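You operate a simulated robot arm through the tools that you are given. There is no shell and no other tool. Be economical: measure what you need, move in short steps, check, and stop when the job is done.

You run a simulated two-armed robot. Do the job below in one go: nothing can be reset, and whatever is moved stays where it is left.

## Task
Stop the pump, release all three clamps, park the blue stopper and cap the rinse bottle.
Fine: stop it before anything else; the stopper goes in the post holder.

Only the result counts: the job must be done as asked and must still hold three seconds after the hand-in. Knocking over, shifting, dropping, spilling or breaking anything else fails it. A push-on lid holds only when it is set on centred and level and pressed home; a screw cap is set on level and turned clockwise until tight.

## Robot
Two 7-joint arms with two-finger parallel grippers on one trunk, on a base that drives. Base frame: it is fixed to the floor where the robot stands at the start and does not move with it; the origin is under the middle of the robot, x ahead of it, y to its left, z up. Units: mm, degrees, N and s.
The left shoulder is at the start at [70, 163, 1220], the right one opposite. With the tool pointing down near the work surface each hand reaches from about 380 to 880 mm from the robot's upright axis, wherever it stands, measured 20 degrees to its own side. Places, roughly: left clamp lever [500, 300, 1000]; left pump dial [600, 300, 1100]; middle clamp lever [500, 200, 1000]; middle pump dial [600, 300, 1100]; pump run button [500, 0, 1100]; pump slider [500, 200, 900]; right clamp lever [500, 200, 1000]; right pump dial [600, 200, 1100]; speed dial [500, 100, 1100]; top of the post holder [500, 1100, 1000]. Payload 3.43 kg a hand.
Tool frame (each hand has its own): the origin (TCP) lies between the finger pads and is the grasp point; the fingertips stand 34 mm ahead of it; z points along the fingers, y is the line along which they close. The gripper opens to 128 mm. The fingers are 24 mm wide and 12 mm thick; the gripper's body (48 by 130 mm) begins 96 mm behind the TCP.
Orientation is that of the tool frame in the base frame, as a unit quaternion [w, x, y, z]. With the fingers straight down and closing along the base's y, the tool's x points along the base's -x, its y along +y and its z along -z.

## Interface
- The arms move only by the tool drive_tool. It takes "left_series", "right_series" or both (then of equal length, played together; a hand with none holds still); each is a list of rows, each a list of 2 entries, a list of its own where there are three numbers: the shift along the tool's x, y, z in units of 200 mm (1.0 is 200 mm), then the turn, a rotation vector about the tool's x, y, z in units of 120 degrees (1.0 is 120 degrees). In form: [[[dx, dy, dz], [ax, ay, az]], ...]. A call has 1 to 8 rows; each row is the pose to reach, as a shift and turn from the pose commanded when the call began, along the tool's axes at that moment. "left_gripper" and "right_gripper" are, for a hand that has rows, the closure, from 0 (fully open) to 1 (shut), set as the call begins (left out, the last holds). A call with a number of a shift or a turn outside -1 to 1 is refused whole. Rows are played at 5 a second. More than 50 mm and 8.6 degrees between two rows, or a gripper value outside its range, and nothing of the call is played. Where a pose cannot be reached the arm comes as near as it can. A force on the tool above 40 N (or 10 N above the force at the start of the call, whichever is more), or a blocked arm, ends the call early, and 0.2 s more pass. Each finger travels about 153 mm/s and halts on what it meets, pressing with about 27 N; the grip force reading is that of the motor and also rises with nothing between the fingers. The clock runs only during rows and for 0.2 s after the last one: add rows that repeat a pose to give the fingers time. It gives the time, the measured TCP pose, the force on the tool (base axes), the opening and the grip force at its end, in the units of the frame above (readings bear some noise), with the torque about the TCP (base axes, N m) and any sound that the robot's microphone picked up.
- Cameras (640 x 400 px; columns grow to the right, rows downward): "scene" is now at [132.1, 46.3, 1463.7]; the picture's right is [0.50, -0.86, 0.00], its down [-0.38, -0.22, -0.90] and it looks along [0.78, 0.45, -0.44] (base axes); focal length 222 px, centre (320, 200). "left" rides on the left gripper at [76, 11, -160] in its tool frame; the picture's right is [-0.15, 0.99, 0.00], its down [-0.88, -0.13, -0.46] and it looks along [-0.45, -0.07, 0.89] (tool axes); focal length 234 px, centre (320, 200). "right" rides on the right gripper at [76, -11, -160] in its tool frame; the picture's right is [0.15, 0.99, 0.00], its down [-0.88, 0.13, -0.46] and it looks along [-0.45, 0.07, 0.89] (tool axes); focal length 234 px, centre (320, 200). There is no depth. A picture from a camera that has moved, and an enlarged one, comes with that camera's place and axes in the base frame and with its lens.
- get_image(camera): a new picture of that camera. The clock stands still meanwhile.
- lift_body(by): slides the trunk up (or, below 0, down) by that many mm; the arms and the scene camera ride with it, the base frame stays. It gives what a move gives, with no picture.
- roll_base(legs): drives the robot by 1 to 6 legs, each [ahead, left, turn to the left] in mm, mm and degrees, along the robot's own axes; the way and the turn of a leg run together, so that a leg with both is an arc; at most 1500 mm and 180 degrees a leg. The arms and the cameras ride along, it lands a little off, and it stops where it bumps. It gives what a move gives.
- turn_head(pan, tilt): turns the head with the scene camera to pan (to the left, within 86 degrees either way) and tilt (down, from -29 to 69), counted from straight ahead of the robot. It gives what a move gives.
- zoom(camera, box): a new picture of the part [left, top, right, bottom] of that camera's present view, enlarged. The clock stands still meanwhile.
- sign_off(): hands the job in; it is judged then, once.

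Go step by step. Nothing tells you exact positions but the pictures and the camera data: compare them with the known pose of the tool, close in by small moves and look again before you grip or let go. The budget is 120 turns and 88 pictures, counting those below and the enlarged ones. Unless the task says otherwise, let go and move clear before handing in, and close with one line.

The tools are called as a command line: name --argument value ..., lists and objects as JSON in quotes. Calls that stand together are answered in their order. drive_tool: Moves the arms, as the interface text tells. Its arguments: {"type":"object","properties":{"left_series":{"type":"array"},"left_gripper":{"type":"number"},"right_series":{"type":"array"},"right_gripper":{"type":"number"}},"required":[]} The other tools are called the same way: lift_body (by) slides the trunk up or down; roll_base (legs) drives the base; turn_head (pan, tilt) turns the head that bears the scene camera; get_image (camera) takes a picture; zoom (camera, box) takes an enlarged picture of a part of a camera's view; sign_off () hands the job in.

At the start:

```text
t: 0.0
left_tcp_pos: [318.4, 411.5, 1341.8]
left_tool_rot: [0.0, 0.0, 1.0, 0.0]
left_ft_force: [-0.9, -0.1, -0.2]
left_ft_torque: [0.03, -0.01, -0.03]
left_finger_gap: 127.7
left_grip_force: 0.0
right_tcp_pos: [358.8, 44.4, 1344.7]
right_tool_rot: [0.0, 0.0, 1.0, 0.0]
right_ft_force: [-0.5, 0.2, 0.1]
right_ft_torque: [-0.02, 0.0, -0.01]
right_finger_gap: 128.0
right_grip_force: 0.0
trunk travel left (down, up): [-700.0, 240.0]
robot x, y, heading: [1.9, -1.0, 0.1]
head pan, tilt: [30.1, 25.9]
```

scene: 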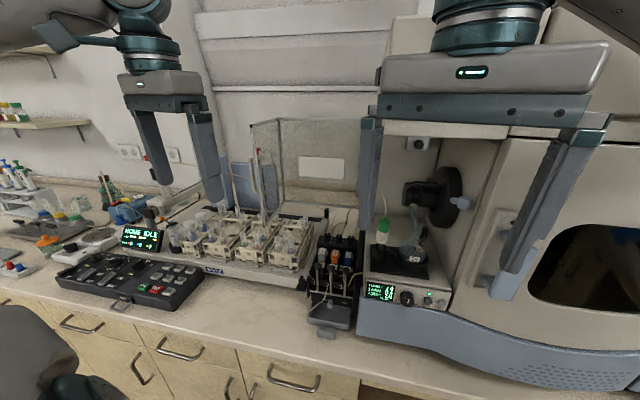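
right: 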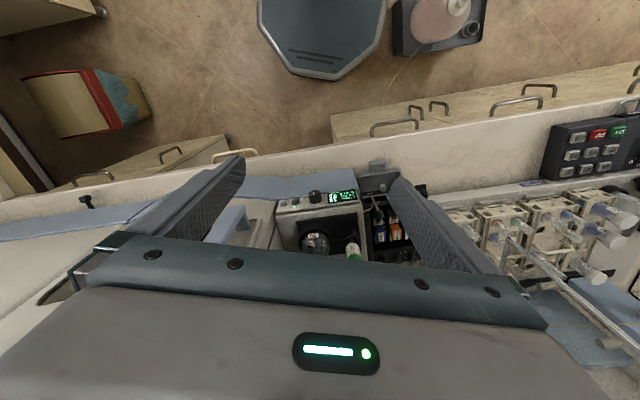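
left: 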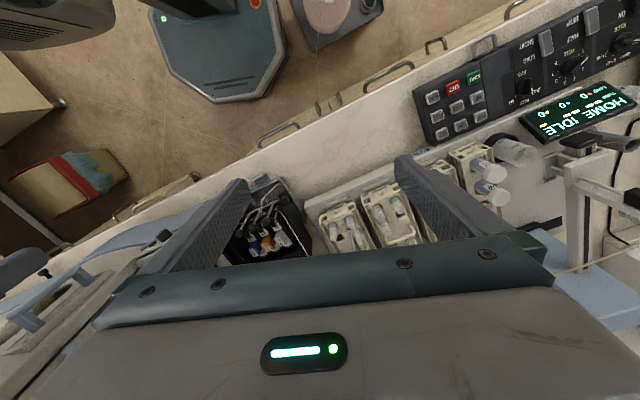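

The pump seems to be the unit in the middle (clamp block with coloured levers, display box to its right). I'll look closer before moving.

zoom --camera "scene" --box '[280, 140, 480, 340]'

zoom --camera "scene" --box '[0, 140, 240, 300]'

zoom --camera "right" --box '[240, 160, 460, 290]'

```text
2.00 times, centred on (380, 240) of scene
camera zoom: at [132.1, 46.3, 1463.7], right [0.5, -0.86, 0.0], down [-0.38, -0.22, -0.9], along [0.78, 0.45, -0.44], focal length 445 px, centre (200, 120)
```

zoom: 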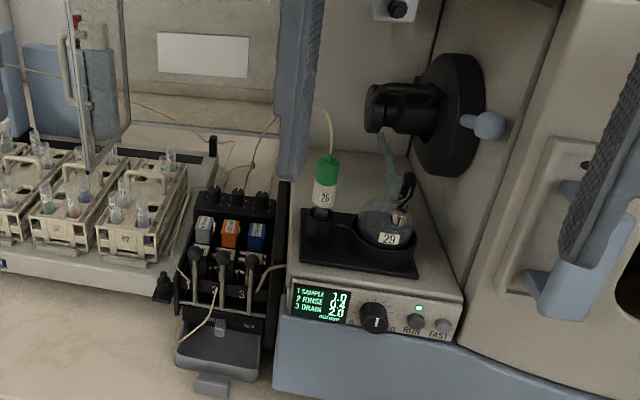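

```text
2.50 times, centred on (120, 220) of scene
camera zoom: at [132.1, 46.3, 1463.7], right [0.5, -0.86, 0.0], down [-0.38, -0.22, -0.9], along [0.78, 0.45, -0.44], focal length 556 px, centre (820, 150)
```

zoom: 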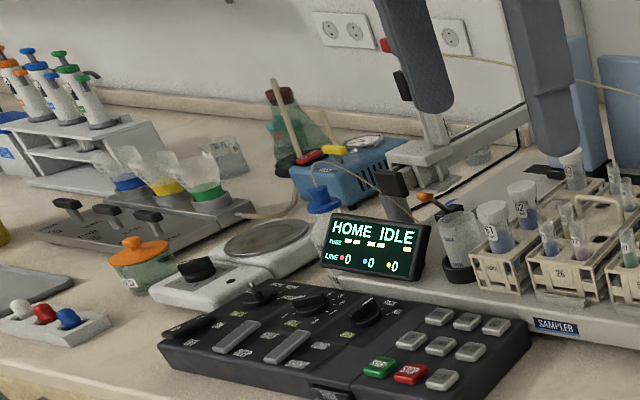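

```text
2.91 times, centred on (350, 225) of right
camera zoom: at [282.5, 34.1, 1504.1], right [-0.15, 0.99, 0.0], down [0.88, 0.13, 0.46], along [0.45, 0.07, -0.89], focal length 681 px, centre (233, 127)
```

zoom: 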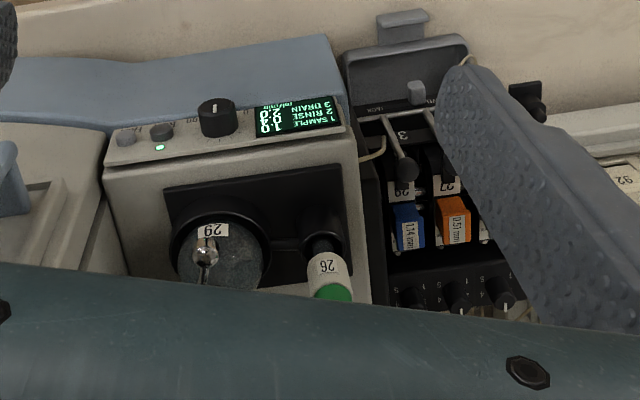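

The pump is the peristaltic unit at the right with display, dial, RUN button, and three clamp levers. The stopper, post holder and bottle should be to the left, so I look there.

turn_head --pan 70 --tilt 28

get_image --camera "scene"

```text
t: 1.1
left_tcp_pos: [317.9, 412.0, 1340.9]
left_tool_rot: [0.0, 0.001, 1.0, -0.001]
left_ft_force: [-0.5, 0.7, 0.8]
left_ft_torque: [0.03, -0.01, 0.03]
left_finger_gap: 128.2
left_grip_force: 0.0
right_tcp_pos: [359.3, 43.8, 1343.9]
right_tool_rot: [-0.001, 0.001, 1.0, 0.0]
right_ft_force: [0.3, -0.7, -0.3]
right_ft_torque: [0.02, 0.01, 0.0]
right_finger_gap: 127.9
right_grip_force: 0.1
trunk travel left (down, up): [-700.0, 240.0]
robot x, y, heading: [-1.0, 3.1, 0.0]
head pan, tilt: [70.0, 28.0]
```

```text
81 pictures are left
camera scene: at [83.9, 85.8, 1460.4], right [0.94, -0.34, 0.0], down [-0.16, -0.44, -0.88], along [0.3, 0.83, -0.47], focal length 222 px, centre (320, 200)
```

scene: 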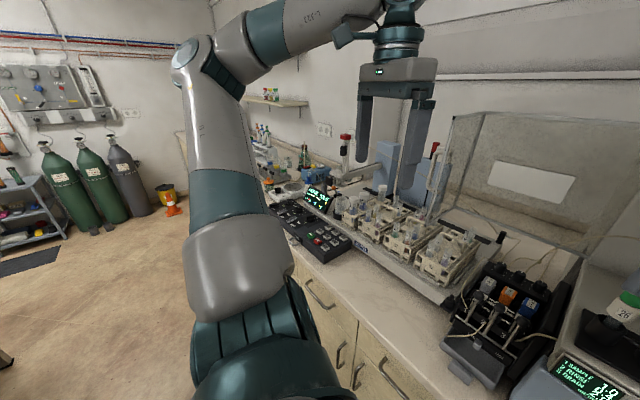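

The RUN button triangulates to about [494, 19, 1105]. I close the right gripper and approach tilted forward for a closer view.

drive_tool --right_series '[[[-0.05, -0.03, 0.14], [0, -0.0625, 0]], [[-0.1, -0.06, 0.28], [0, -0.125, 0]], [[-0.15, -0.09, 0.42], [0, -0.1875, 0]], [[-0.2, -0.125, 0.57], [0, -0.25, 0]]]' --right_gripper 1

get_image --camera "right"

turn_head --pan 15 --tilt 30

get_image --camera "scene"

```text
t: 2.1
left_tcp_pos: [319.0, 413.2, 1342.3]
left_tool_rot: [-0.001, 0.0, 1.0, 0.0]
left_ft_force: [0.4, -0.2, -0.6]
left_ft_torque: [0.01, -0.03, 0.01]
left_finger_gap: 128.2
left_grip_force: 0.0
right_tcp_pos: [398.4, 19.3, 1231.5]
right_tool_rot: [0.259, 0.0, 0.966, 0.001]
right_ft_force: [0.3, -0.4, -0.6]
right_ft_torque: [0.0, 0.0, -0.01]
right_finger_gap: 0.2
right_grip_force: 27.2
trunk travel left (down, up): [-700.0, 240.0]
robot x, y, heading: [0.8, -1.1, -0.0]
head pan, tilt: [70.0, 28.0]
```

```text
80 pictures are left
camera right: at [252.8, 8.2, 1331.3], right [-0.13, 0.99, -0.07], down [0.53, 0.13, 0.84], along [0.84, 0.07, -0.54], focal length 234 px, centre (320, 200)
```

right: 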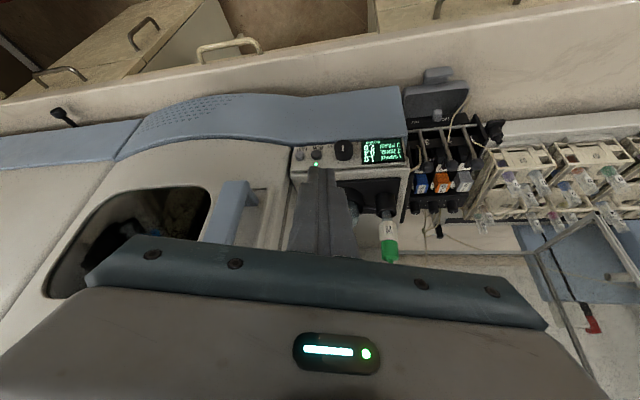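

```text
t: 3.3
left_tcp_pos: [316.3, 411.5, 1341.7]
left_tool_rot: [0.0, 0.0, 1.0, 0.0]
left_ft_force: [-0.3, 0.3, 0.4]
left_ft_torque: [0.0, -0.02, -0.01]
left_finger_gap: 127.9
left_grip_force: 0.1
right_tcp_pos: [397.6, 18.5, 1232.3]
right_tool_rot: [0.259, 0.0, 0.966, 0.0]
right_ft_force: [0.9, -0.6, 0.0]
right_ft_torque: [-0.04, 0.03, 0.01]
right_finger_gap: 0.6
right_grip_force: 26.8
trunk travel left (down, up): [-700.0, 240.0]
robot x, y, heading: [3.7, -4.2, -0.1]
head pan, tilt: [15.0, 30.0]
```

```text
79 pictures are left
camera scene: at [140.0, 23.7, 1457.2], right [0.26, -0.97, 0.0], down [-0.48, -0.13, -0.87], along [0.84, 0.22, -0.5], focal length 222 px, centre (320, 200)
```

scene: 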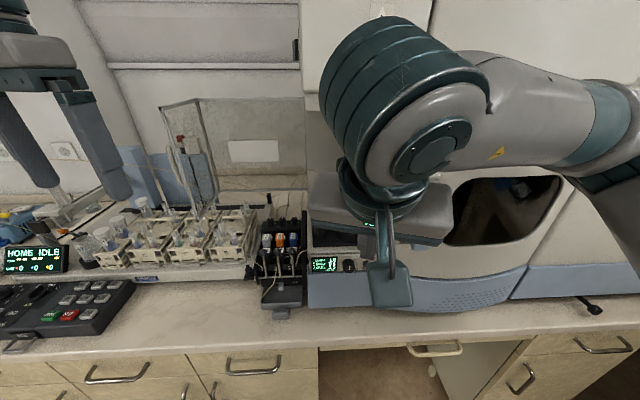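

The fingers hide little from the gripper camera; I zoom on the panel to refine the button.

zoom --camera "right" --box '[270, 110, 510, 260]'

```text
2.67 times, centred on (390, 185) of right
camera zoom: at [252.6, 8.7, 1332.1], right [-0.13, 0.99, -0.07], down [0.54, 0.13, 0.83], along [0.83, 0.07, -0.55], focal length 624 px, centre (133, 240)
```

zoom: 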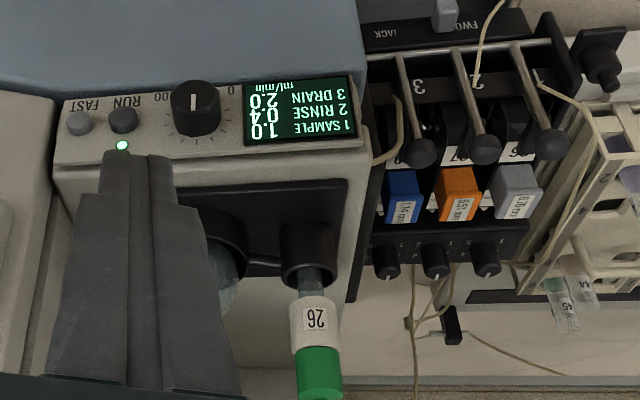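

The panel is nearly vertical, so I tilt the fingers further to push mostly forwards, stopping ~40 mm short of the RUN button.

drive_tool --right_series '[[[0.016, 0, 0.12], [0, -0.052, 0]], [[0.032, 0, 0.24], [0, -0.104, 0]], [[0.048, 0, 0.37], [0, -0.156, 0]], [[0.065, 0.005, 0.493], [0, -0.208, 0]]]'

zoom --camera "right" --box '[240, 90, 480, 240]'

zoom --camera "scene" --box '[250, 190, 450, 320]'

```text
t: 4.3
left_tcp_pos: [318.6, 414.2, 1341.5]
left_tool_rot: [0.0, 0.0, 1.0, -0.001]
left_ft_force: [0.1, -0.3, 0.8]
left_ft_torque: [-0.01, -0.02, 0.01]
left_finger_gap: 127.9
left_grip_force: 0.1
right_tcp_pos: [436.7, 20.6, 1138.7]
right_tool_rot: [0.461, 0.0, 0.887, 0.0]
right_ft_force: [0.4, 0.7, 0.8]
right_ft_torque: [0.04, 0.0, 0.01]
right_finger_gap: 0.1
right_grip_force: 26.8
trunk travel left (down, up): [-700.0, 240.0]
robot x, y, heading: [-3.6, -1.2, -0.1]
head pan, tilt: [15.0, 30.0]
```

```text
2.67 times, centred on (360, 165) of right
camera zoom: at [262.2, 10.8, 1167.6], right [-0.08, 0.99, -0.12], down [0.13, 0.13, 0.98], along [0.99, 0.07, -0.14], focal length 624 px, centre (213, 293)
```

zoom: 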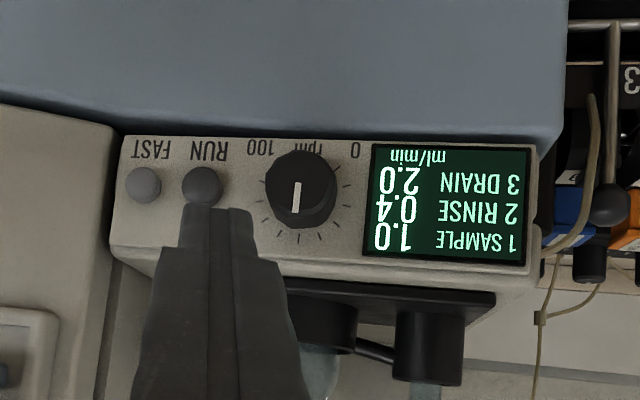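

```text
3.08 times, centred on (350, 255) of scene
camera zoom: at [140.0, 24.6, 1457.2], right [0.26, -0.97, 0.0], down [-0.48, -0.13, -0.87], along [0.84, 0.22, -0.5], focal length 684 px, centre (228, 31)
```

zoom: 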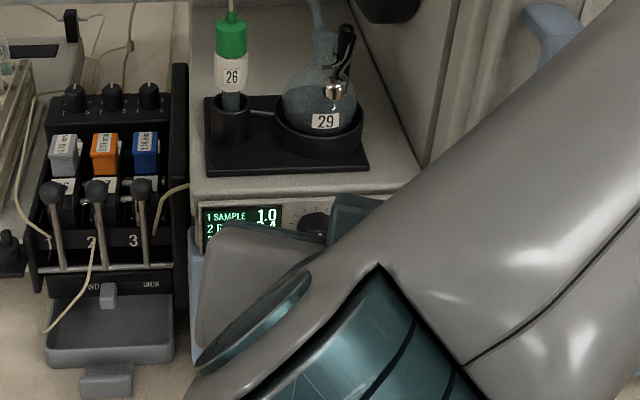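

The button lies at about [495, 18, 1094]; the fingertips are lined up just above it. I advance gently along the fingers.

drive_tool --right_series '[[[0.03, -0.01, 0.08], [0, 0, 0]], [[0.045, -0.012, 0.13], [0, 0, 0]], [[0.045, -0.012, 0.155], [0, 0, 0]], [[0.045, -0.012, 0.17], [0, 0, 0]]]'

zoom --camera "right" --box '[240, 90, 480, 240]'

```text
t: 5.3
left_tcp_pos: [318.2, 413.5, 1341.4]
left_tool_rot: [0.0, 0.0, 1.0, 0.0]
left_ft_force: [0.2, -0.3, 0.0]
left_ft_torque: [-0.02, -0.03, -0.01]
left_finger_gap: 127.8
left_grip_force: 0.0
right_tcp_pos: [460.0, 18.3, 1110.9]
right_tool_rot: [0.461, 0.0, 0.887, 0.0]
right_ft_force: [-1.2, 0.0, 0.3]
right_ft_torque: [0.04, -0.03, 0.02]
right_finger_gap: 0.0
right_grip_force: 27.2
trunk travel left (down, up): [-700.0, 240.0]
robot x, y, heading: [-1.0, -0.1, -0.1]
head pan, tilt: [15.0, 30.0]
```

```text
2.67 times, centred on (360, 165) of right
camera zoom: at [285.2, 7.5, 1140.8], right [-0.08, 0.99, -0.12], down [0.13, 0.13, 0.98], along [0.99, 0.07, -0.14], focal length 624 px, centre (213, 293)
```

zoom: 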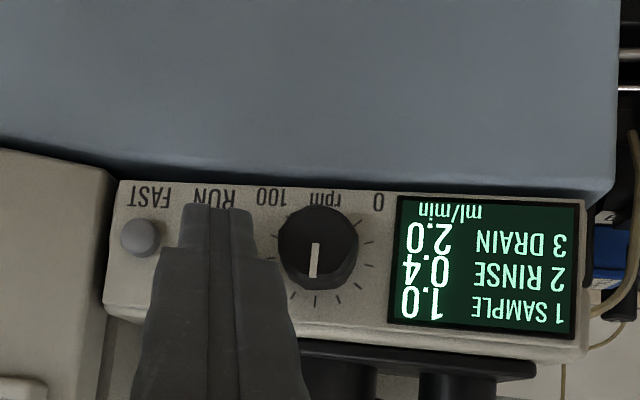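

Aligned on RUN. I push straight forwards in small steps.

drive_tool --right_series '[[[-0.0086, 0, 0.0123], [0, 0, 0]], [[-0.0172, 0, 0.0246], [0, 0, 0]], [[-0.0258, 0, 0.0369], [0, 0, 0]], [[-0.0344, 0, 0.0492], [0, 0, 0]]]'

zoom --camera "right" --box '[240, 90, 480, 240]'

```text
t: 6.3
left_tcp_pos: [315.4, 413.7, 1343.3]
left_tool_rot: [0.001, 0.001, 1.0, 0.0]
left_ft_force: [-0.3, -1.2, 0.1]
left_ft_torque: [-0.02, 0.0, 0.01]
left_finger_gap: 127.9
left_grip_force: 0.0
right_tcp_pos: [468.6, 18.8, 1110.2]
right_tool_rot: [0.462, -0.002, 0.887, 0.0]
right_ft_force: [-15.9, -0.9, -3.5]
right_ft_torque: [-0.07, 0.29, 0.15]
right_finger_gap: 0.0
right_grip_force: 26.7
trunk travel left (down, up): [-700.0, 240.0]
robot x, y, heading: [0.8, -2.9, -0.2]
head pan, tilt: [15.0, 30.0]
```

```text
2.67 times, centred on (360, 165) of right
camera zoom: at [294.0, 7.3, 1141.1], right [-0.09, 0.99, -0.12], down [0.13, 0.13, 0.98], along [0.99, 0.07, -0.14], focal length 624 px, centre (213, 293)
```

zoom: 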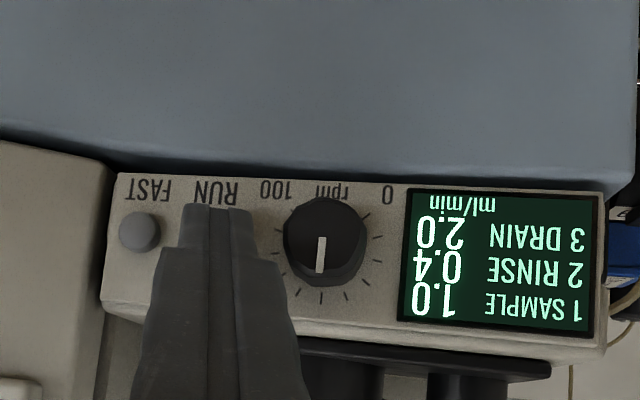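

There's 16 N against the button, so it's pressed to some extent. I back off to read the LED.

drive_tool --right_series '[[[0.0344, 0, -0.0492], [0, 0, 0]], [[-0.1, 0, -0.2], [0, 0, 0]], [[-0.3, 0, -0.35], [0, 0, 0]]]'

zoom --camera "right" --box '[240, 60, 480, 210]'

```text
t: 7.1
left_tcp_pos: [317.9, 411.6, 1340.8]
left_tool_rot: [-0.001, 0.001, 1.0, 0.0]
left_ft_force: [1.1, 0.3, -0.2]
left_ft_torque: [0.03, -0.03, 0.0]
left_finger_gap: 128.0
left_grip_force: 0.1
right_tcp_pos: [445.4, 17.6, 1203.4]
right_tool_rot: [0.463, 0.0, 0.887, 0.001]
right_ft_force: [-1.1, 0.9, -0.2]
right_ft_torque: [-0.02, -0.04, -0.01]
right_finger_gap: 0.0
right_grip_force: 27.2
trunk travel left (down, up): [-700.0, 240.0]
robot x, y, heading: [-0.2, 0.8, -0.1]
head pan, tilt: [15.0, 30.0]
```

```text
2.67 times, centred on (360, 135) of right
camera zoom: at [272.3, 6.5, 1231.2], right [-0.08, 0.99, -0.12], down [0.13, 0.13, 0.98], along [0.99, 0.07, -0.14], focal length 624 px, centre (213, 373)
```

zoom: 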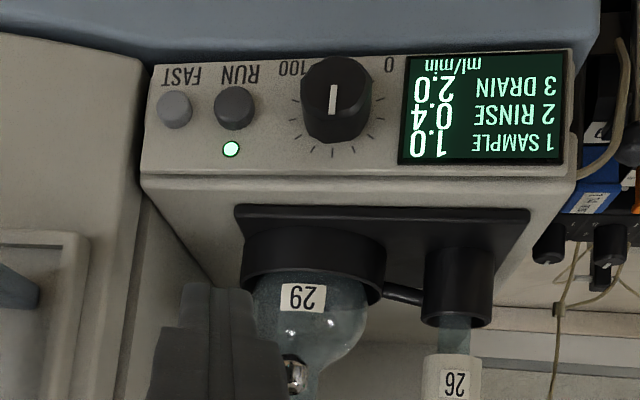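

The LED is still lit: the press landed on the panel at the +y edge because the panel is yawed about 16°. I turn the tool to face the panel squarely and re-approach.

drive_tool --right_series '[[[0.116, -0.044, 0.065], [-0.0563, 0, -0.0394]], [[0.2325, -0.088, 0.13], [-0.1126, 0, -0.0789]]]'

drive_tool --right_series '[[[0.055, 0, 0.039], [0, -0.0417, 0]], [[0.11, 0, 0.0775], [0, -0.083, 0]]]'

zoom --camera "right" --box '[240, 90, 480, 240]'

```text
t: 7.7
left_tcp_pos: [319.7, 410.7, 1342.0]
left_tool_rot: [-0.001, 0.0, 1.0, 0.001]
left_ft_force: [0.0, 0.7, -0.7]
left_ft_torque: [0.04, 0.0, -0.03]
left_finger_gap: 127.9
left_grip_force: 0.1
right_tcp_pos: [470.7, 27.2, 1158.2]
right_tool_rot: [0.455, -0.128, 0.879, 0.066]
right_ft_force: [0.0, -0.3, 0.6]
right_ft_torque: [0.03, -0.02, 0.0]
right_finger_gap: 0.1
right_grip_force: 26.8
right hand out of reach, approached as far as the arm can: row 1, 2
trunk travel left (down, up): [-700.0, 240.0]
robot x, y, heading: [-1.9, 0.1, -0.3]
head pan, tilt: [15.0, 30.0]
```

```text
t: 8.2
left_tcp_pos: [318.5, 412.0, 1343.4]
left_tool_rot: [0.001, 0.001, 1.0, 0.0]
left_ft_force: [-0.5, -0.1, -0.2]
left_ft_torque: [0.0, 0.02, 0.01]
left_finger_gap: 127.9
left_grip_force: 0.0
right_tcp_pos: [480.2, 40.3, 1145.5]
right_tool_rot: [0.507, -0.123, 0.85, 0.072]
right_ft_force: [-13.1, -7.9, 8.8]
right_ft_torque: [0.0, 0.19, 0.0]
right_finger_gap: 0.2
right_grip_force: 26.7
right hand out of reach, approached as far as the arm can: row 1, 2
trunk travel left (down, up): [-700.0, 240.0]
robot x, y, heading: [0.6, -1.9, 0.2]
head pan, tilt: [15.0, 30.0]
stopped in row 2 (right hand): the force on the tool passed its limit (the readings are from after the stop); the commanded pose is now the measured one
```

```text
2.67 times, centred on (360, 165) of right
camera zoom: at [314.7, -19.1, 1154.4], right [-0.35, 0.93, -0.13], down [-0.02, 0.13, 0.99], along [0.94, 0.35, -0.03], focal length 624 px, centre (213, 293)
```

zoom: 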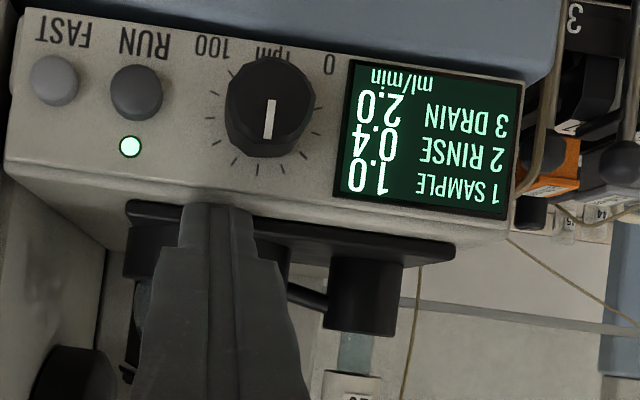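

The arm is too cramped this near and touched the deck edge lightly. I back the base away 180 mm to get room and check.

roll_base --legs '[[-180, 0, 0]]'

get_image --camera "right"

zoom --camera "scene" --box '[200, 160, 440, 310]'

```text
t: 9.7
left_tcp_pos: [139.5, 413.5, 1340.0]
left_tool_rot: [-0.001, 0.0, 1.0, 0.001]
left_ft_force: [-0.6, 0.0, 0.3]
left_ft_torque: [-0.01, 0.02, 0.03]
left_finger_gap: 128.1
left_grip_force: 0.1
right_tcp_pos: [302.1, 42.3, 1143.0]
right_tool_rot: [0.505, -0.125, 0.851, 0.073]
right_ft_force: [0.4, -0.2, -0.4]
right_ft_torque: [0.0, 0.02, 0.02]
right_finger_gap: 0.0
right_grip_force: 27.0
trunk travel left (down, up): [-700.0, 240.0]
robot x, y, heading: [-184.0, 0.5, -0.1]
head pan, tilt: [15.0, 30.0]
```

```text
71 pictures are left
camera right: at [136.1, -17.5, 1153.4], right [-0.35, 0.93, -0.13], down [-0.02, 0.13, 0.99], along [0.94, 0.35, -0.03], focal length 234 px, centre (320, 200)
```

right: 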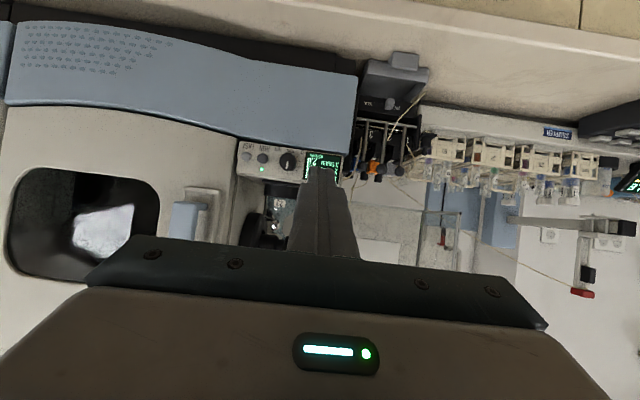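

```text
2.67 times, centred on (320, 235) of scene
camera zoom: at [-39.6, 23.8, 1456.9], right [0.26, -0.97, 0.0], down [-0.48, -0.13, -0.87], along [0.84, 0.22, -0.5], focal length 593 px, centre (320, 107)
```

zoom: 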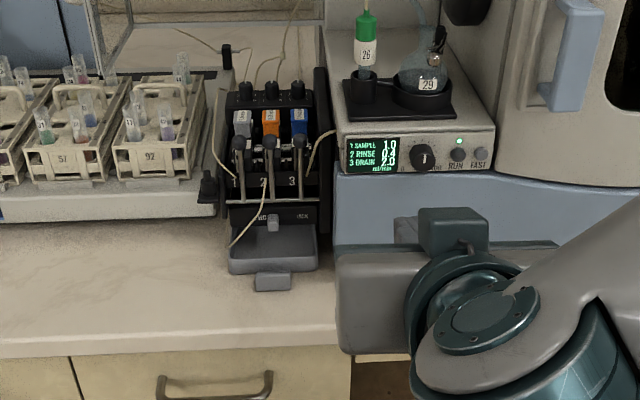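

All upright and the pump is clearly visible. From this stance I line up again squarely to RUN at about [503, 17, 1097].

drive_tool --right_series '[[[-0.1, -0.2, 0.05], [0, 0, 0]], [[-0.2, -0.4, 0.15], [0, 0, 0]], [[-0.225, -0.407, 0.38], [0, 0, 0]], [[-0.225, -0.407, 0.55], [0, 0, 0]]]'

zoom --camera "right" --box '[240, 90, 480, 240]'

zoom --camera "scene" --box '[300, 180, 420, 255]'

```text
t: 10.7
left_tcp_pos: [139.5, 413.0, 1340.3]
left_tool_rot: [-0.001, 0.0, 1.0, 0.0]
left_ft_force: [0.8, 0.0, -0.4]
left_ft_torque: [0.01, 0.07, -0.01]
left_finger_gap: 127.9
left_grip_force: 0.0
right_tcp_pos: [440.3, -2.3, 1132.6]
right_tool_rot: [0.505, -0.125, 0.851, 0.073]
right_ft_force: [0.1, 0.4, -1.1]
right_ft_torque: [0.03, -0.01, -0.01]
right_finger_gap: 0.0
right_grip_force: 27.0
trunk travel left (down, up): [-700.0, 240.0]
robot x, y, heading: [-178.4, 2.3, 0.0]
head pan, tilt: [15.0, 30.0]
```

```text
2.67 times, centred on (360, 165) of right
camera zoom: at [273.9, -62.2, 1141.1], right [-0.35, 0.93, -0.13], down [-0.02, 0.13, 0.99], along [0.94, 0.35, -0.03], focal length 624 px, centre (213, 293)
```

zoom: 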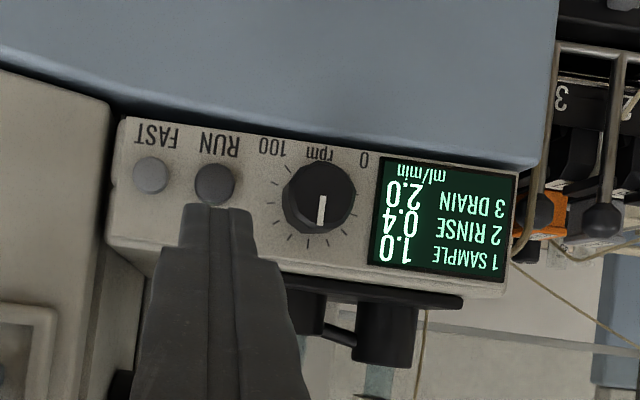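

```text
5.33 times, centred on (360, 218) of scene
camera zoom: at [-39.5, 23.1, 1457.0], right [0.26, -0.97, 0.0], down [-0.48, -0.13, -0.87], along [0.84, 0.22, -0.5], focal length 1186 px, centre (107, 107)
```

zoom: 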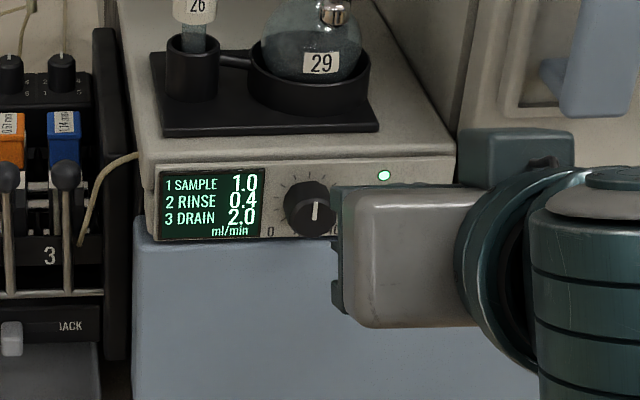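

Aligned. I advance along the fingers in fine steps to press.

drive_tool --right_series '[[[0.012, 0.004, 0.13], [0, 0, 0]], [[0.012, 0.004, 0.17], [0, 0, 0]], [[0.012, 0.004, 0.19], [0, 0, 0]], [[0.012, 0.004, 0.205], [0, 0, 0]], [[0.012, 0.004, 0.22], [0, 0, 0]], [[0.012, 0.004, 0.235], [0, 0, 0]]]'

zoom --camera "scene" --box '[300, 180, 420, 255]'

```text
t: 12.1
left_tcp_pos: [132.8, 410.9, 1342.7]
left_tool_rot: [0.001, 0.0, 1.0, 0.0]
left_ft_force: [0.0, -1.2, 1.0]
left_ft_torque: [0.01, -0.02, 0.02]
left_finger_gap: 127.9
left_grip_force: 0.2
right_tcp_pos: [471.4, 9.1, 1110.6]
right_tool_rot: [0.507, -0.125, 0.85, 0.074]
right_ft_force: [-20.9, -6.6, 5.4]
right_ft_torque: [0.26, -0.02, -0.02]
right_finger_gap: 0.0
right_grip_force: 27.2
trunk travel left (down, up): [-700.0, 240.0]
robot x, y, heading: [-180.8, -2.3, -0.0]
head pan, tilt: [15.0, 30.0]
heard: click
```

```text
5.33 times, centred on (360, 218) of scene
camera zoom: at [-46.5, 22.0, 1457.8], right [0.26, -0.97, 0.0], down [-0.48, -0.13, -0.87], along [0.84, 0.22, -0.5], focal length 1186 px, centre (107, 107)
```

zoom: 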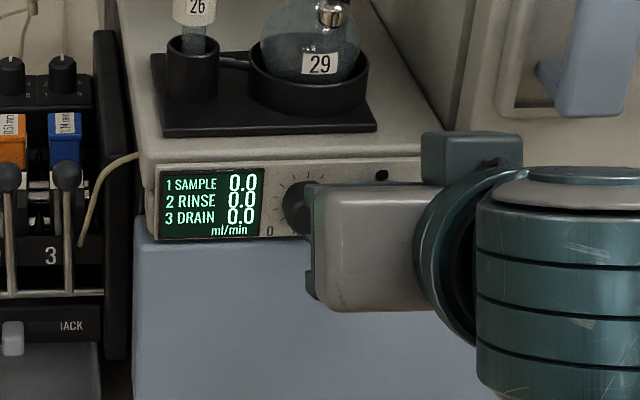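

Click heard, LED off and flow 0.0: the pump is stopped. I retreat and study the clamps.

drive_tool --right_series '[[[0, 0, -0.2], [0, 0, 0]], [[0, 0, -0.45], [0, 0, 0]], [[0, 0, -0.7], [0, 0, 0]]]'

zoom --camera "scene" --box '[260, 170, 380, 290]'

zoom --camera "right" --box '[340, 60, 480, 180]'

```text
t: 12.9
left_tcp_pos: [134.6, 412.4, 1341.7]
left_tool_rot: [-0.001, -0.001, 1.0, -0.001]
left_ft_force: [0.5, 1.1, -0.3]
left_ft_torque: [-0.05, 0.09, 0.03]
left_finger_gap: 127.9
left_grip_force: 0.0
right_tcp_pos: [357.2, -23.5, 1173.6]
right_tool_rot: [0.506, -0.125, 0.85, 0.073]
right_ft_force: [0.4, -0.2, -0.7]
right_ft_torque: [0.0, 0.01, 0.01]
right_finger_gap: 0.1
right_grip_force: 27.6
trunk travel left (down, up): [-700.0, 240.0]
robot x, y, heading: [-180.1, -1.0, -0.1]
head pan, tilt: [15.0, 30.0]
```

```text
3.33 times, centred on (320, 230) of scene
camera zoom: at [-41.8, 24.3, 1457.2], right [0.26, -0.97, 0.0], down [-0.48, -0.13, -0.87], along [0.84, 0.22, -0.5], focal length 742 px, centre (320, 100)
```

zoom: 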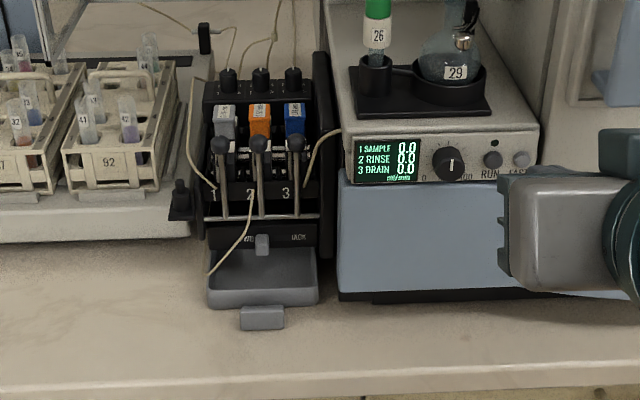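

```text
3.33 times, centred on (410, 120) of right
camera zoom: at [190.9, -83.4, 1183.9], right [-0.35, 0.93, -0.13], down [-0.02, 0.13, 0.99], along [0.94, 0.35, -0.03], focal length 781 px, centre (20, 467)
```

zoom: 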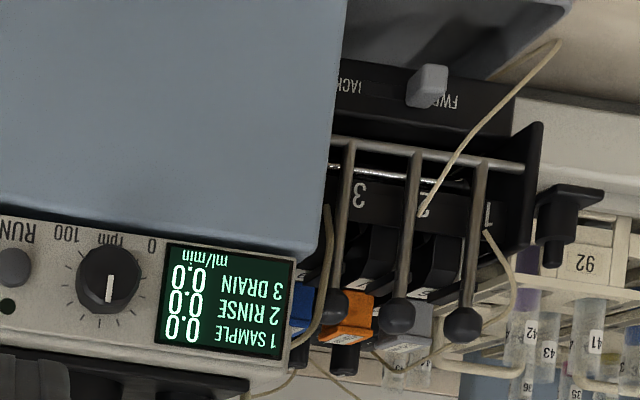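

The lever balls stand upright at about [493,261], [500,225], [508,191], z≈1076, pivoting on a rod at z≈990. I bring the left hand in front of them, tilted forward and nearly closed.

drive_tool --left_series '[[[-0.15, -0.12, 0.13], [0, -0.0667, 0]], [[-0.3, -0.24, 0.26], [0, -0.1333, 0]], [[-0.45, -0.36, 0.39], [0, -0.2, 0]], [[-0.61, -0.49, 0.53], [0, -0.2667, 0]]]' --left_gripper 0.83

drive_tool --left_series '[[[-0.06, -0.124, 0.19], [0, -0.0688, 0]], [[-0.12, -0.248, 0.38], [0, -0.1375, 0]], [[-0.18, -0.372, 0.58], [0, -0.2063, 0]], [[-0.24, -0.495, 0.775], [0, -0.275, 0]]]'

get_image --camera "left"

```text
t: 13.9
left_tcp_pos: [260.5, 314.5, 1235.8]
left_tool_rot: [0.276, 0.0, 0.961, 0.0]
left_ft_force: [1.0, -0.4, 0.0]
left_ft_torque: [0.0, 0.02, -0.02]
left_finger_gap: 22.0
left_grip_force: 0.0
right_tcp_pos: [358.9, -24.5, 1174.7]
right_tool_rot: [0.505, -0.124, 0.851, 0.074]
right_ft_force: [1.1, 0.6, -0.7]
right_ft_torque: [0.0, 0.03, 0.01]
right_finger_gap: 0.1
right_grip_force: 26.8
trunk travel left (down, up): [-700.0, 240.0]
robot x, y, heading: [-184.4, -2.2, -0.1]
head pan, tilt: [15.0, 30.0]
```

```text
t: 14.9
left_tcp_pos: [415.9, 213.2, 1127.3]
left_tool_rot: [0.536, -0.001, 0.844, 0.0]
left_ft_force: [-0.2, -0.1, -0.2]
left_ft_torque: [0.01, 0.0, 0.06]
left_finger_gap: 21.9
left_grip_force: 0.1
left hand out of reach, approached as far as the arm can: row 1, 2, 3, 4
right_tcp_pos: [360.9, -23.5, 1172.6]
right_tool_rot: [0.505, -0.124, 0.851, 0.073]
right_ft_force: [0.5, 0.0, -0.6]
right_ft_torque: [0.02, 0.03, 0.04]
right_finger_gap: 0.3
right_grip_force: 27.2
trunk travel left (down, up): [-700.0, 240.0]
robot x, y, heading: [-180.8, 0.1, 0.2]
head pan, tilt: [15.0, 30.0]
```

```text
64 pictures are left
camera left: at [240.0, 224.2, 1126.8], right [0.06, 0.99, 0.13], down [-0.04, -0.13, 0.99], along [1.0, -0.07, 0.03], focal length 234 px, centre (320, 200)
```

left: 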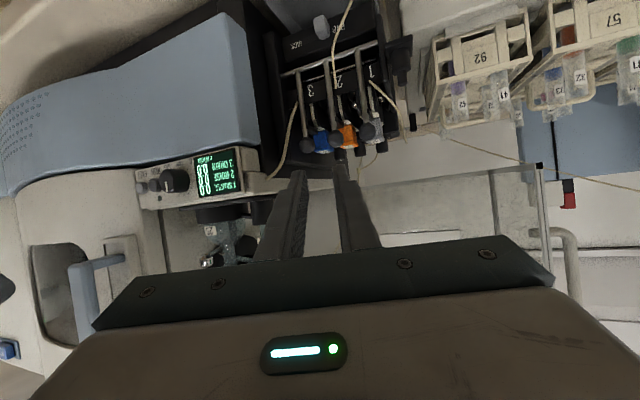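

The hand is just in front of the levers. A zoom to measure ball and stem positions.

zoom --camera "left" --box '[250, 0, 450, 200]'

```text
2.00 times, centred on (350, 100) of left
camera zoom: at [240.0, 224.2, 1126.8], right [0.06, 0.99, 0.13], down [-0.04, -0.13, 0.99], along [1.0, -0.07, 0.03], focal length 468 px, centre (260, 400)
```

zoom: 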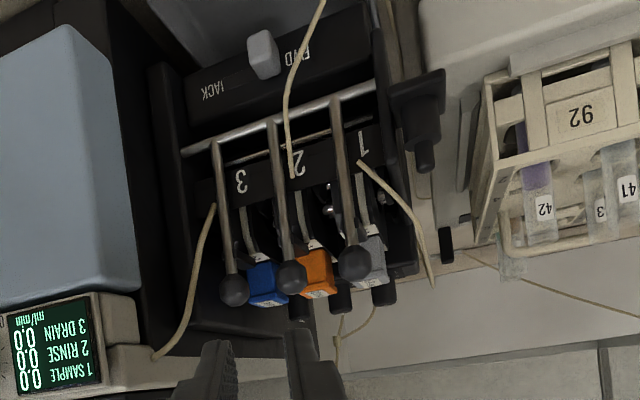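

Ball estimates refine to B1 [500,265,1070], B2 [508,230,1070], B3 [515,196,1071]. I back up another 100 mm for arm room, then re-yaw the left hand by ~12°.

roll_base --legs '[[-100, 0, 0]]'

drive_tool --left_series '[[[0, 0, 0], [-0.0465, 0, -0.0217]], [[0, 0, 0], [-0.093, 0, -0.0433]]]'

```text
t: 16.1
left_tcp_pos: [314.9, 214.6, 1128.7]
left_tool_rot: [0.536, -0.001, 0.844, 0.0]
left_ft_force: [-0.7, 0.2, 0.2]
left_ft_torque: [-0.02, 0.0, 0.01]
left_finger_gap: 21.7
left_grip_force: 0.1
right_tcp_pos: [260.6, -23.0, 1173.9]
right_tool_rot: [0.506, -0.125, 0.85, 0.073]
right_ft_force: [0.2, -0.4, 0.4]
right_ft_torque: [0.01, 0.04, 0.01]
right_finger_gap: 0.1
right_grip_force: 27.3
trunk travel left (down, up): [-700.0, 240.0]
robot x, y, heading: [-283.7, 1.2, -0.0]
head pan, tilt: [15.0, 30.0]
```

```text
t: 16.7
left_tcp_pos: [315.1, 216.1, 1128.6]
left_tool_rot: [0.532, -0.092, 0.84, 0.058]
left_ft_force: [-0.1, 0.6, 0.1]
left_ft_torque: [-0.03, 0.01, -0.01]
left_finger_gap: 21.7
left_grip_force: 0.0
right_tcp_pos: [258.3, -22.5, 1174.2]
right_tool_rot: [0.505, -0.124, 0.851, 0.072]
right_ft_force: [0.6, 0.0, -0.3]
right_ft_torque: [0.0, -0.02, 0.0]
right_finger_gap: 0.0
right_grip_force: 26.8
trunk travel left (down, up): [-700.0, 240.0]
robot x, y, heading: [-280.1, 2.1, -0.1]
head pan, tilt: [15.0, 30.0]
```

Commanded and measured poses agree now. I move to 70 mm short of the middle lever's stem.

drive_tool --left_series '[[[-0.0275, -0.135, 0.17], [0, 0, 0]], [[-0.0275, -0.135, 0.39], [0, 0, 0]], [[-0.0275, -0.135, 0.597], [0, 0, 0]]]'

zoom --camera "left" --box '[220, 60, 420, 260]'

zoom --camera "scene" --box '[240, 150, 400, 250]'

```text
t: 17.5
left_tcp_pos: [427.4, 213.9, 1087.2]
left_tool_rot: [0.533, -0.091, 0.84, 0.057]
left_ft_force: [-0.4, 0.2, -0.6]
left_ft_torque: [-0.01, -0.01, -0.01]
left_finger_gap: 21.6
left_grip_force: 0.1
left hand out of reach, approached as far as the arm can: row 3
right_tcp_pos: [259.0, -22.8, 1173.4]
right_tool_rot: [0.505, -0.125, 0.851, 0.073]
right_ft_force: [0.3, 0.1, -0.5]
right_ft_torque: [-0.02, 0.02, -0.01]
right_finger_gap: 0.0
right_grip_force: 26.8
trunk travel left (down, up): [-700.0, 240.0]
robot x, y, heading: [-280.6, 0.3, -0.1]
head pan, tilt: [15.0, 30.0]
```

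```text
2.00 times, centred on (320, 160) of left
camera zoom: at [252.4, 187.8, 1086.0], right [-0.15, 0.98, 0.13], down [-0.01, -0.13, 0.99], along [0.99, 0.15, 0.03], focal length 468 px, centre (320, 280)
```

zoom: 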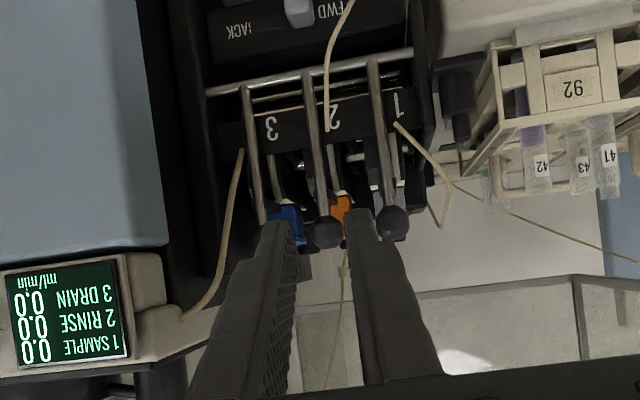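

```text
4.00 times, centred on (320, 200) of scene
camera zoom: at [-139.7, 23.9, 1457.2], right [0.26, -0.97, 0.0], down [-0.48, -0.13, -0.87], along [0.84, 0.23, -0.5], focal length 890 px, centre (320, 200)
```

zoom: 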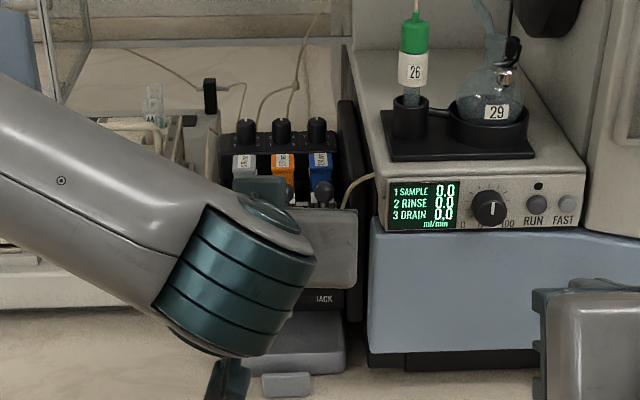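

The left arm is awkward in this outward-yawed pose; the right arm worked well in the mirrored situation. I retract the left hand and shift the base left so the right arm can do the levers.

drive_tool --left_series '[[[0, 0, -0.22], [0, 0, 0]], [[-0.1, 0.15, -0.4], [0, 0.05, 0]], [[-0.22, 0.33, -0.55], [0, 0.11, 0]], [[-0.36, 0.5, -0.68], [0, 0.17, 0]], [[-0.5, 0.68, -0.8], [0, 0.23, 0]], [[-0.62, 0.82, -0.92], [0, 0.29, 0]], [[-0.66, 0.895, -0.945], [0, 0.333, 0]]]'

roll_base --legs '[[0, 215, 0]]'

roll_base --legs '[[100, 0, 0]]'

get_image --camera "scene"

zoom --camera "right" --box '[220, 60, 420, 260]'

```text
refused: row 2 steps farther than a row can; nothing moved
```

```text
t: 19.0
left_tcp_pos: [408.7, 241.5, 1089.9]
left_tool_rot: [0.536, -0.049, 0.842, 0.031]
left_ft_force: [-0.5, -0.4, 0.8]
left_ft_torque: [0.0, 0.03, 0.0]
left_finger_gap: 21.7
left_grip_force: 0.1
right_tcp_pos: [220.9, 23.1, 1175.2]
right_tool_rot: [0.51, -0.084, 0.855, 0.05]
right_ft_force: [-0.6, 0.5, 0.4]
right_ft_torque: [0.0, -0.02, 0.0]
right_finger_gap: 0.0
right_grip_force: 27.0
trunk travel left (down, up): [-700.0, 240.0]
robot x, y, heading: [-314.9, 100.9, -5.1]
head pan, tilt: [15.0, 30.0]
stopped in leg 1: the robot was blocked; the commanded pose is now the measured one
```

```text
t: 19.7
left_tcp_pos: [410.1, 249.4, 1087.8]
left_tool_rot: [0.536, -0.052, 0.842, 0.031]
left_ft_force: [0.0, 0.0, 0.0]
left_ft_torque: [0.0, 0.02, -0.04]
left_finger_gap: 22.1
left_grip_force: 0.1
right_tcp_pos: [223.5, 28.2, 1174.6]
right_tool_rot: [0.508, -0.087, 0.855, 0.05]
right_ft_force: [-0.6, 0.1, 0.2]
right_ft_torque: [-0.01, -0.02, -0.02]
right_finger_gap: 0.0
right_grip_force: 27.2
trunk travel left (down, up): [-700.0, 240.0]
robot x, y, heading: [-311.8, 97.9, -4.7]
head pan, tilt: [15.0, 30.0]
stopped in leg 1: the robot was blocked; the commanded pose is now the measured one
```

```text
60 pictures are left
camera scene: at [-170.1, 112.2, 1457.2], right [0.17, -0.98, 0.0], down [-0.49, -0.09, -0.87], along [0.85, 0.15, -0.5], focal length 222 px, centre (320, 200)
```

scene: 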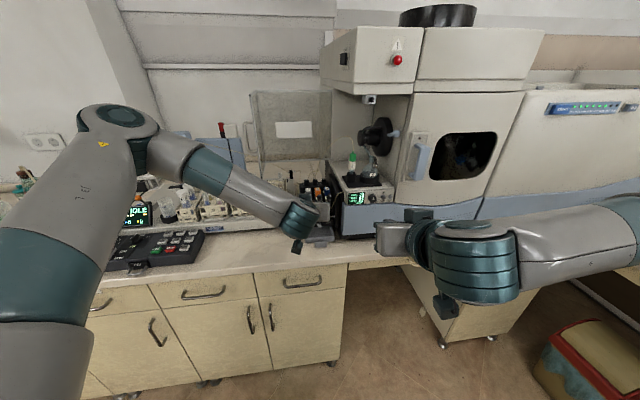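

```text
2.00 times, centred on (320, 160) of right
camera zoom: at [52.9, -16.5, 1183.7], right [-0.27, 0.96, -0.13], down [-0.01, 0.13, 0.99], along [0.96, 0.26, -0.03], focal length 468 px, centre (320, 280)
```

zoom: 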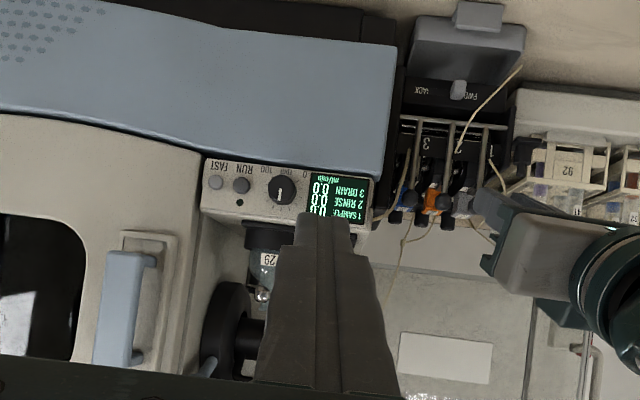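

The first move was refused while the base moves were still played and got blocked by something. I'll look around before doing anything else.

get_image --camera "left"

turn_head --pan 70 --tilt 50

get_image --camera "scene"

```text
58 pictures are left
camera left: at [234.5, 238.4, 1086.9], right [-0.06, 0.99, 0.13], down [-0.02, -0.13, 0.99], along [1.0, 0.06, 0.03], focal length 234 px, centre (320, 200)
```

left: 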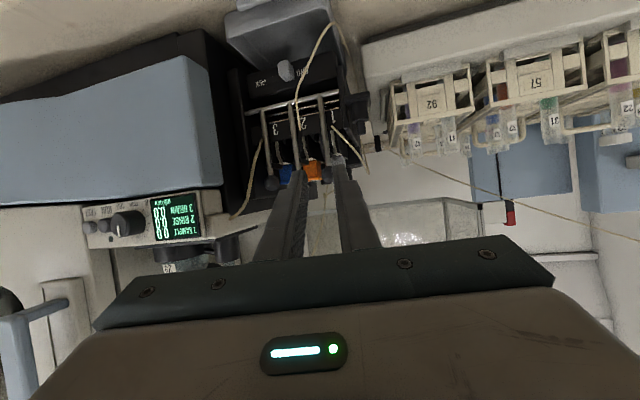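

```text
t: 20.9
left_tcp_pos: [410.8, 247.0, 1089.1]
left_tool_rot: [0.535, -0.052, 0.843, 0.032]
left_ft_force: [0.2, 0.2, 0.3]
left_ft_torque: [0.05, -0.04, 0.02]
left_finger_gap: 22.1
left_grip_force: 0.0
right_tcp_pos: [224.5, 26.9, 1173.8]
right_tool_rot: [0.508, -0.086, 0.856, 0.051]
right_ft_force: [-0.1, -0.5, -0.2]
right_ft_torque: [0.01, 0.04, -0.02]
right_finger_gap: 0.1
right_grip_force: 26.7
trunk travel left (down, up): [-700.0, 240.0]
robot x, y, heading: [-312.6, 102.4, -5.2]
head pan, tilt: [70.0, 50.0]
```

```text
57 pictures are left
camera scene: at [-226.2, 163.6, 1427.7], right [0.91, -0.42, 0.0], down [-0.32, -0.69, -0.64], along [0.27, 0.58, -0.77], focal length 222 px, centre (320, 200)
```

scene: 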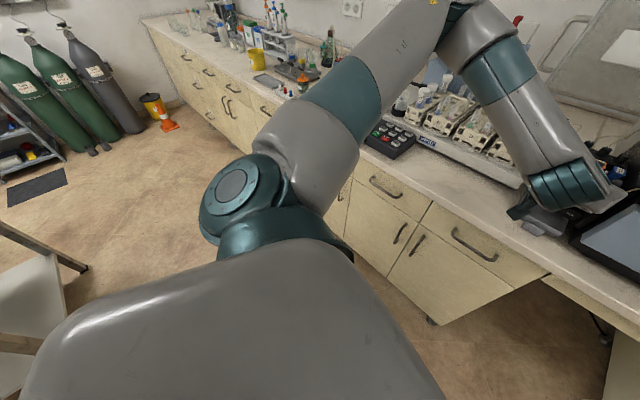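

The left elbow seems to be pressing on something front-left over the sampler. I unload by rolling back and right, then inspect.

roll_base --legs '[[-120, -60, 0]]'

get_image --camera "scene"

```text
t: 22.2
left_tcp_pos: [287.9, 195.9, 1087.9]
left_tool_rot: [0.535, -0.052, 0.843, 0.033]
left_ft_force: [-0.2, -0.3, 0.4]
left_ft_torque: [-0.01, 0.03, 0.02]
left_finger_gap: 21.7
left_grip_force: 0.0
right_tcp_pos: [99.6, -24.5, 1174.1]
right_tool_rot: [0.507, -0.085, 0.856, 0.049]
right_ft_force: [0.5, -0.2, 0.6]
right_ft_torque: [0.02, 0.04, 0.02]
right_finger_gap: 0.0
right_grip_force: 27.2
trunk travel left (down, up): [-700.0, 240.0]
robot x, y, heading: [-435.5, 50.3, -4.8]
head pan, tilt: [70.0, 50.0]
```

```text
56 pictures are left
camera scene: at [-349.5, 113.5, 1427.5], right [0.91, -0.42, 0.0], down [-0.32, -0.69, -0.64], along [0.27, 0.58, -0.77], focal length 222 px, centre (320, 200)
```

scene: 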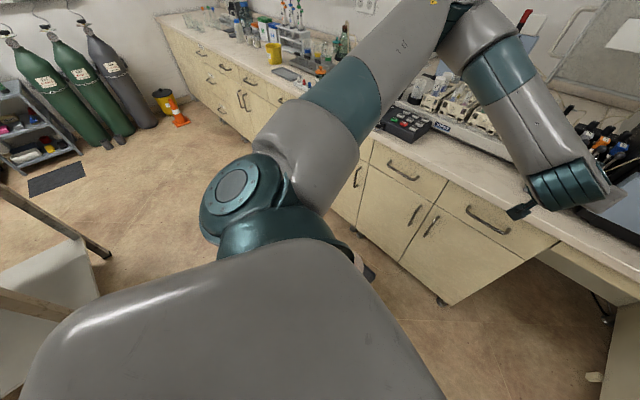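

Nothing visibly disturbed. I retract the left arm properly, in smaller rows.

drive_tool --left_series '[[[-0.033, 0.11, -0.163], [0, 0.044, 0]], [[-0.067, 0.22, -0.327], [0, 0.089, 0]], [[-0.1, 0.33, -0.49], [0, 0.133, 0]], [[-0.133, 0.44, -0.653], [0, 0.178, 0]], [[-0.167, 0.55, -0.817], [0, 0.222, 0]], [[-0.2, 0.66, -0.98], [0, 0.267, 0]]]'

get_image --camera "scene"

```text
t: 23.6
left_tcp_pos: [109.9, 311.5, 1207.9]
left_tool_rot: [0.283, -0.058, 0.957, 0.016]
left_ft_force: [-0.2, -0.5, 0.2]
left_ft_torque: [0.0, -0.06, -0.03]
left_finger_gap: 21.8
left_grip_force: 0.2
right_tcp_pos: [96.7, -24.0, 1175.8]
right_tool_rot: [0.51, -0.086, 0.855, 0.05]
right_ft_force: [0.1, 0.2, -0.3]
right_ft_torque: [0.01, 0.01, -0.01]
right_finger_gap: 0.0
right_grip_force: 27.0
trunk travel left (down, up): [-700.0, 240.0]
robot x, y, heading: [-435.3, 47.4, -4.8]
head pan, tilt: [70.0, 50.0]
```

```text
55 pictures are left
camera scene: at [-352.6, 114.6, 1427.7], right [0.91, -0.42, 0.0], down [-0.32, -0.7, -0.64], along [0.27, 0.58, -0.77], focal length 222 px, centre (320, 200)
```

scene: 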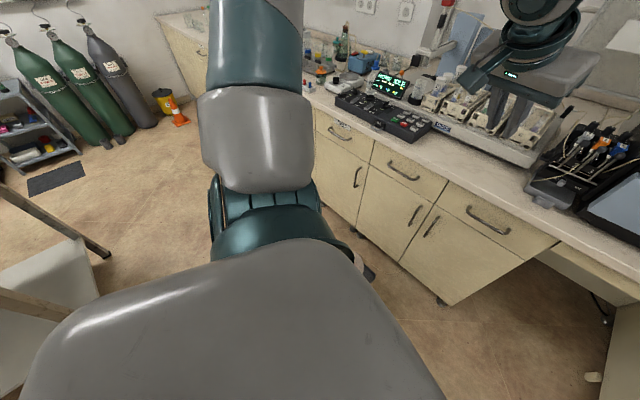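

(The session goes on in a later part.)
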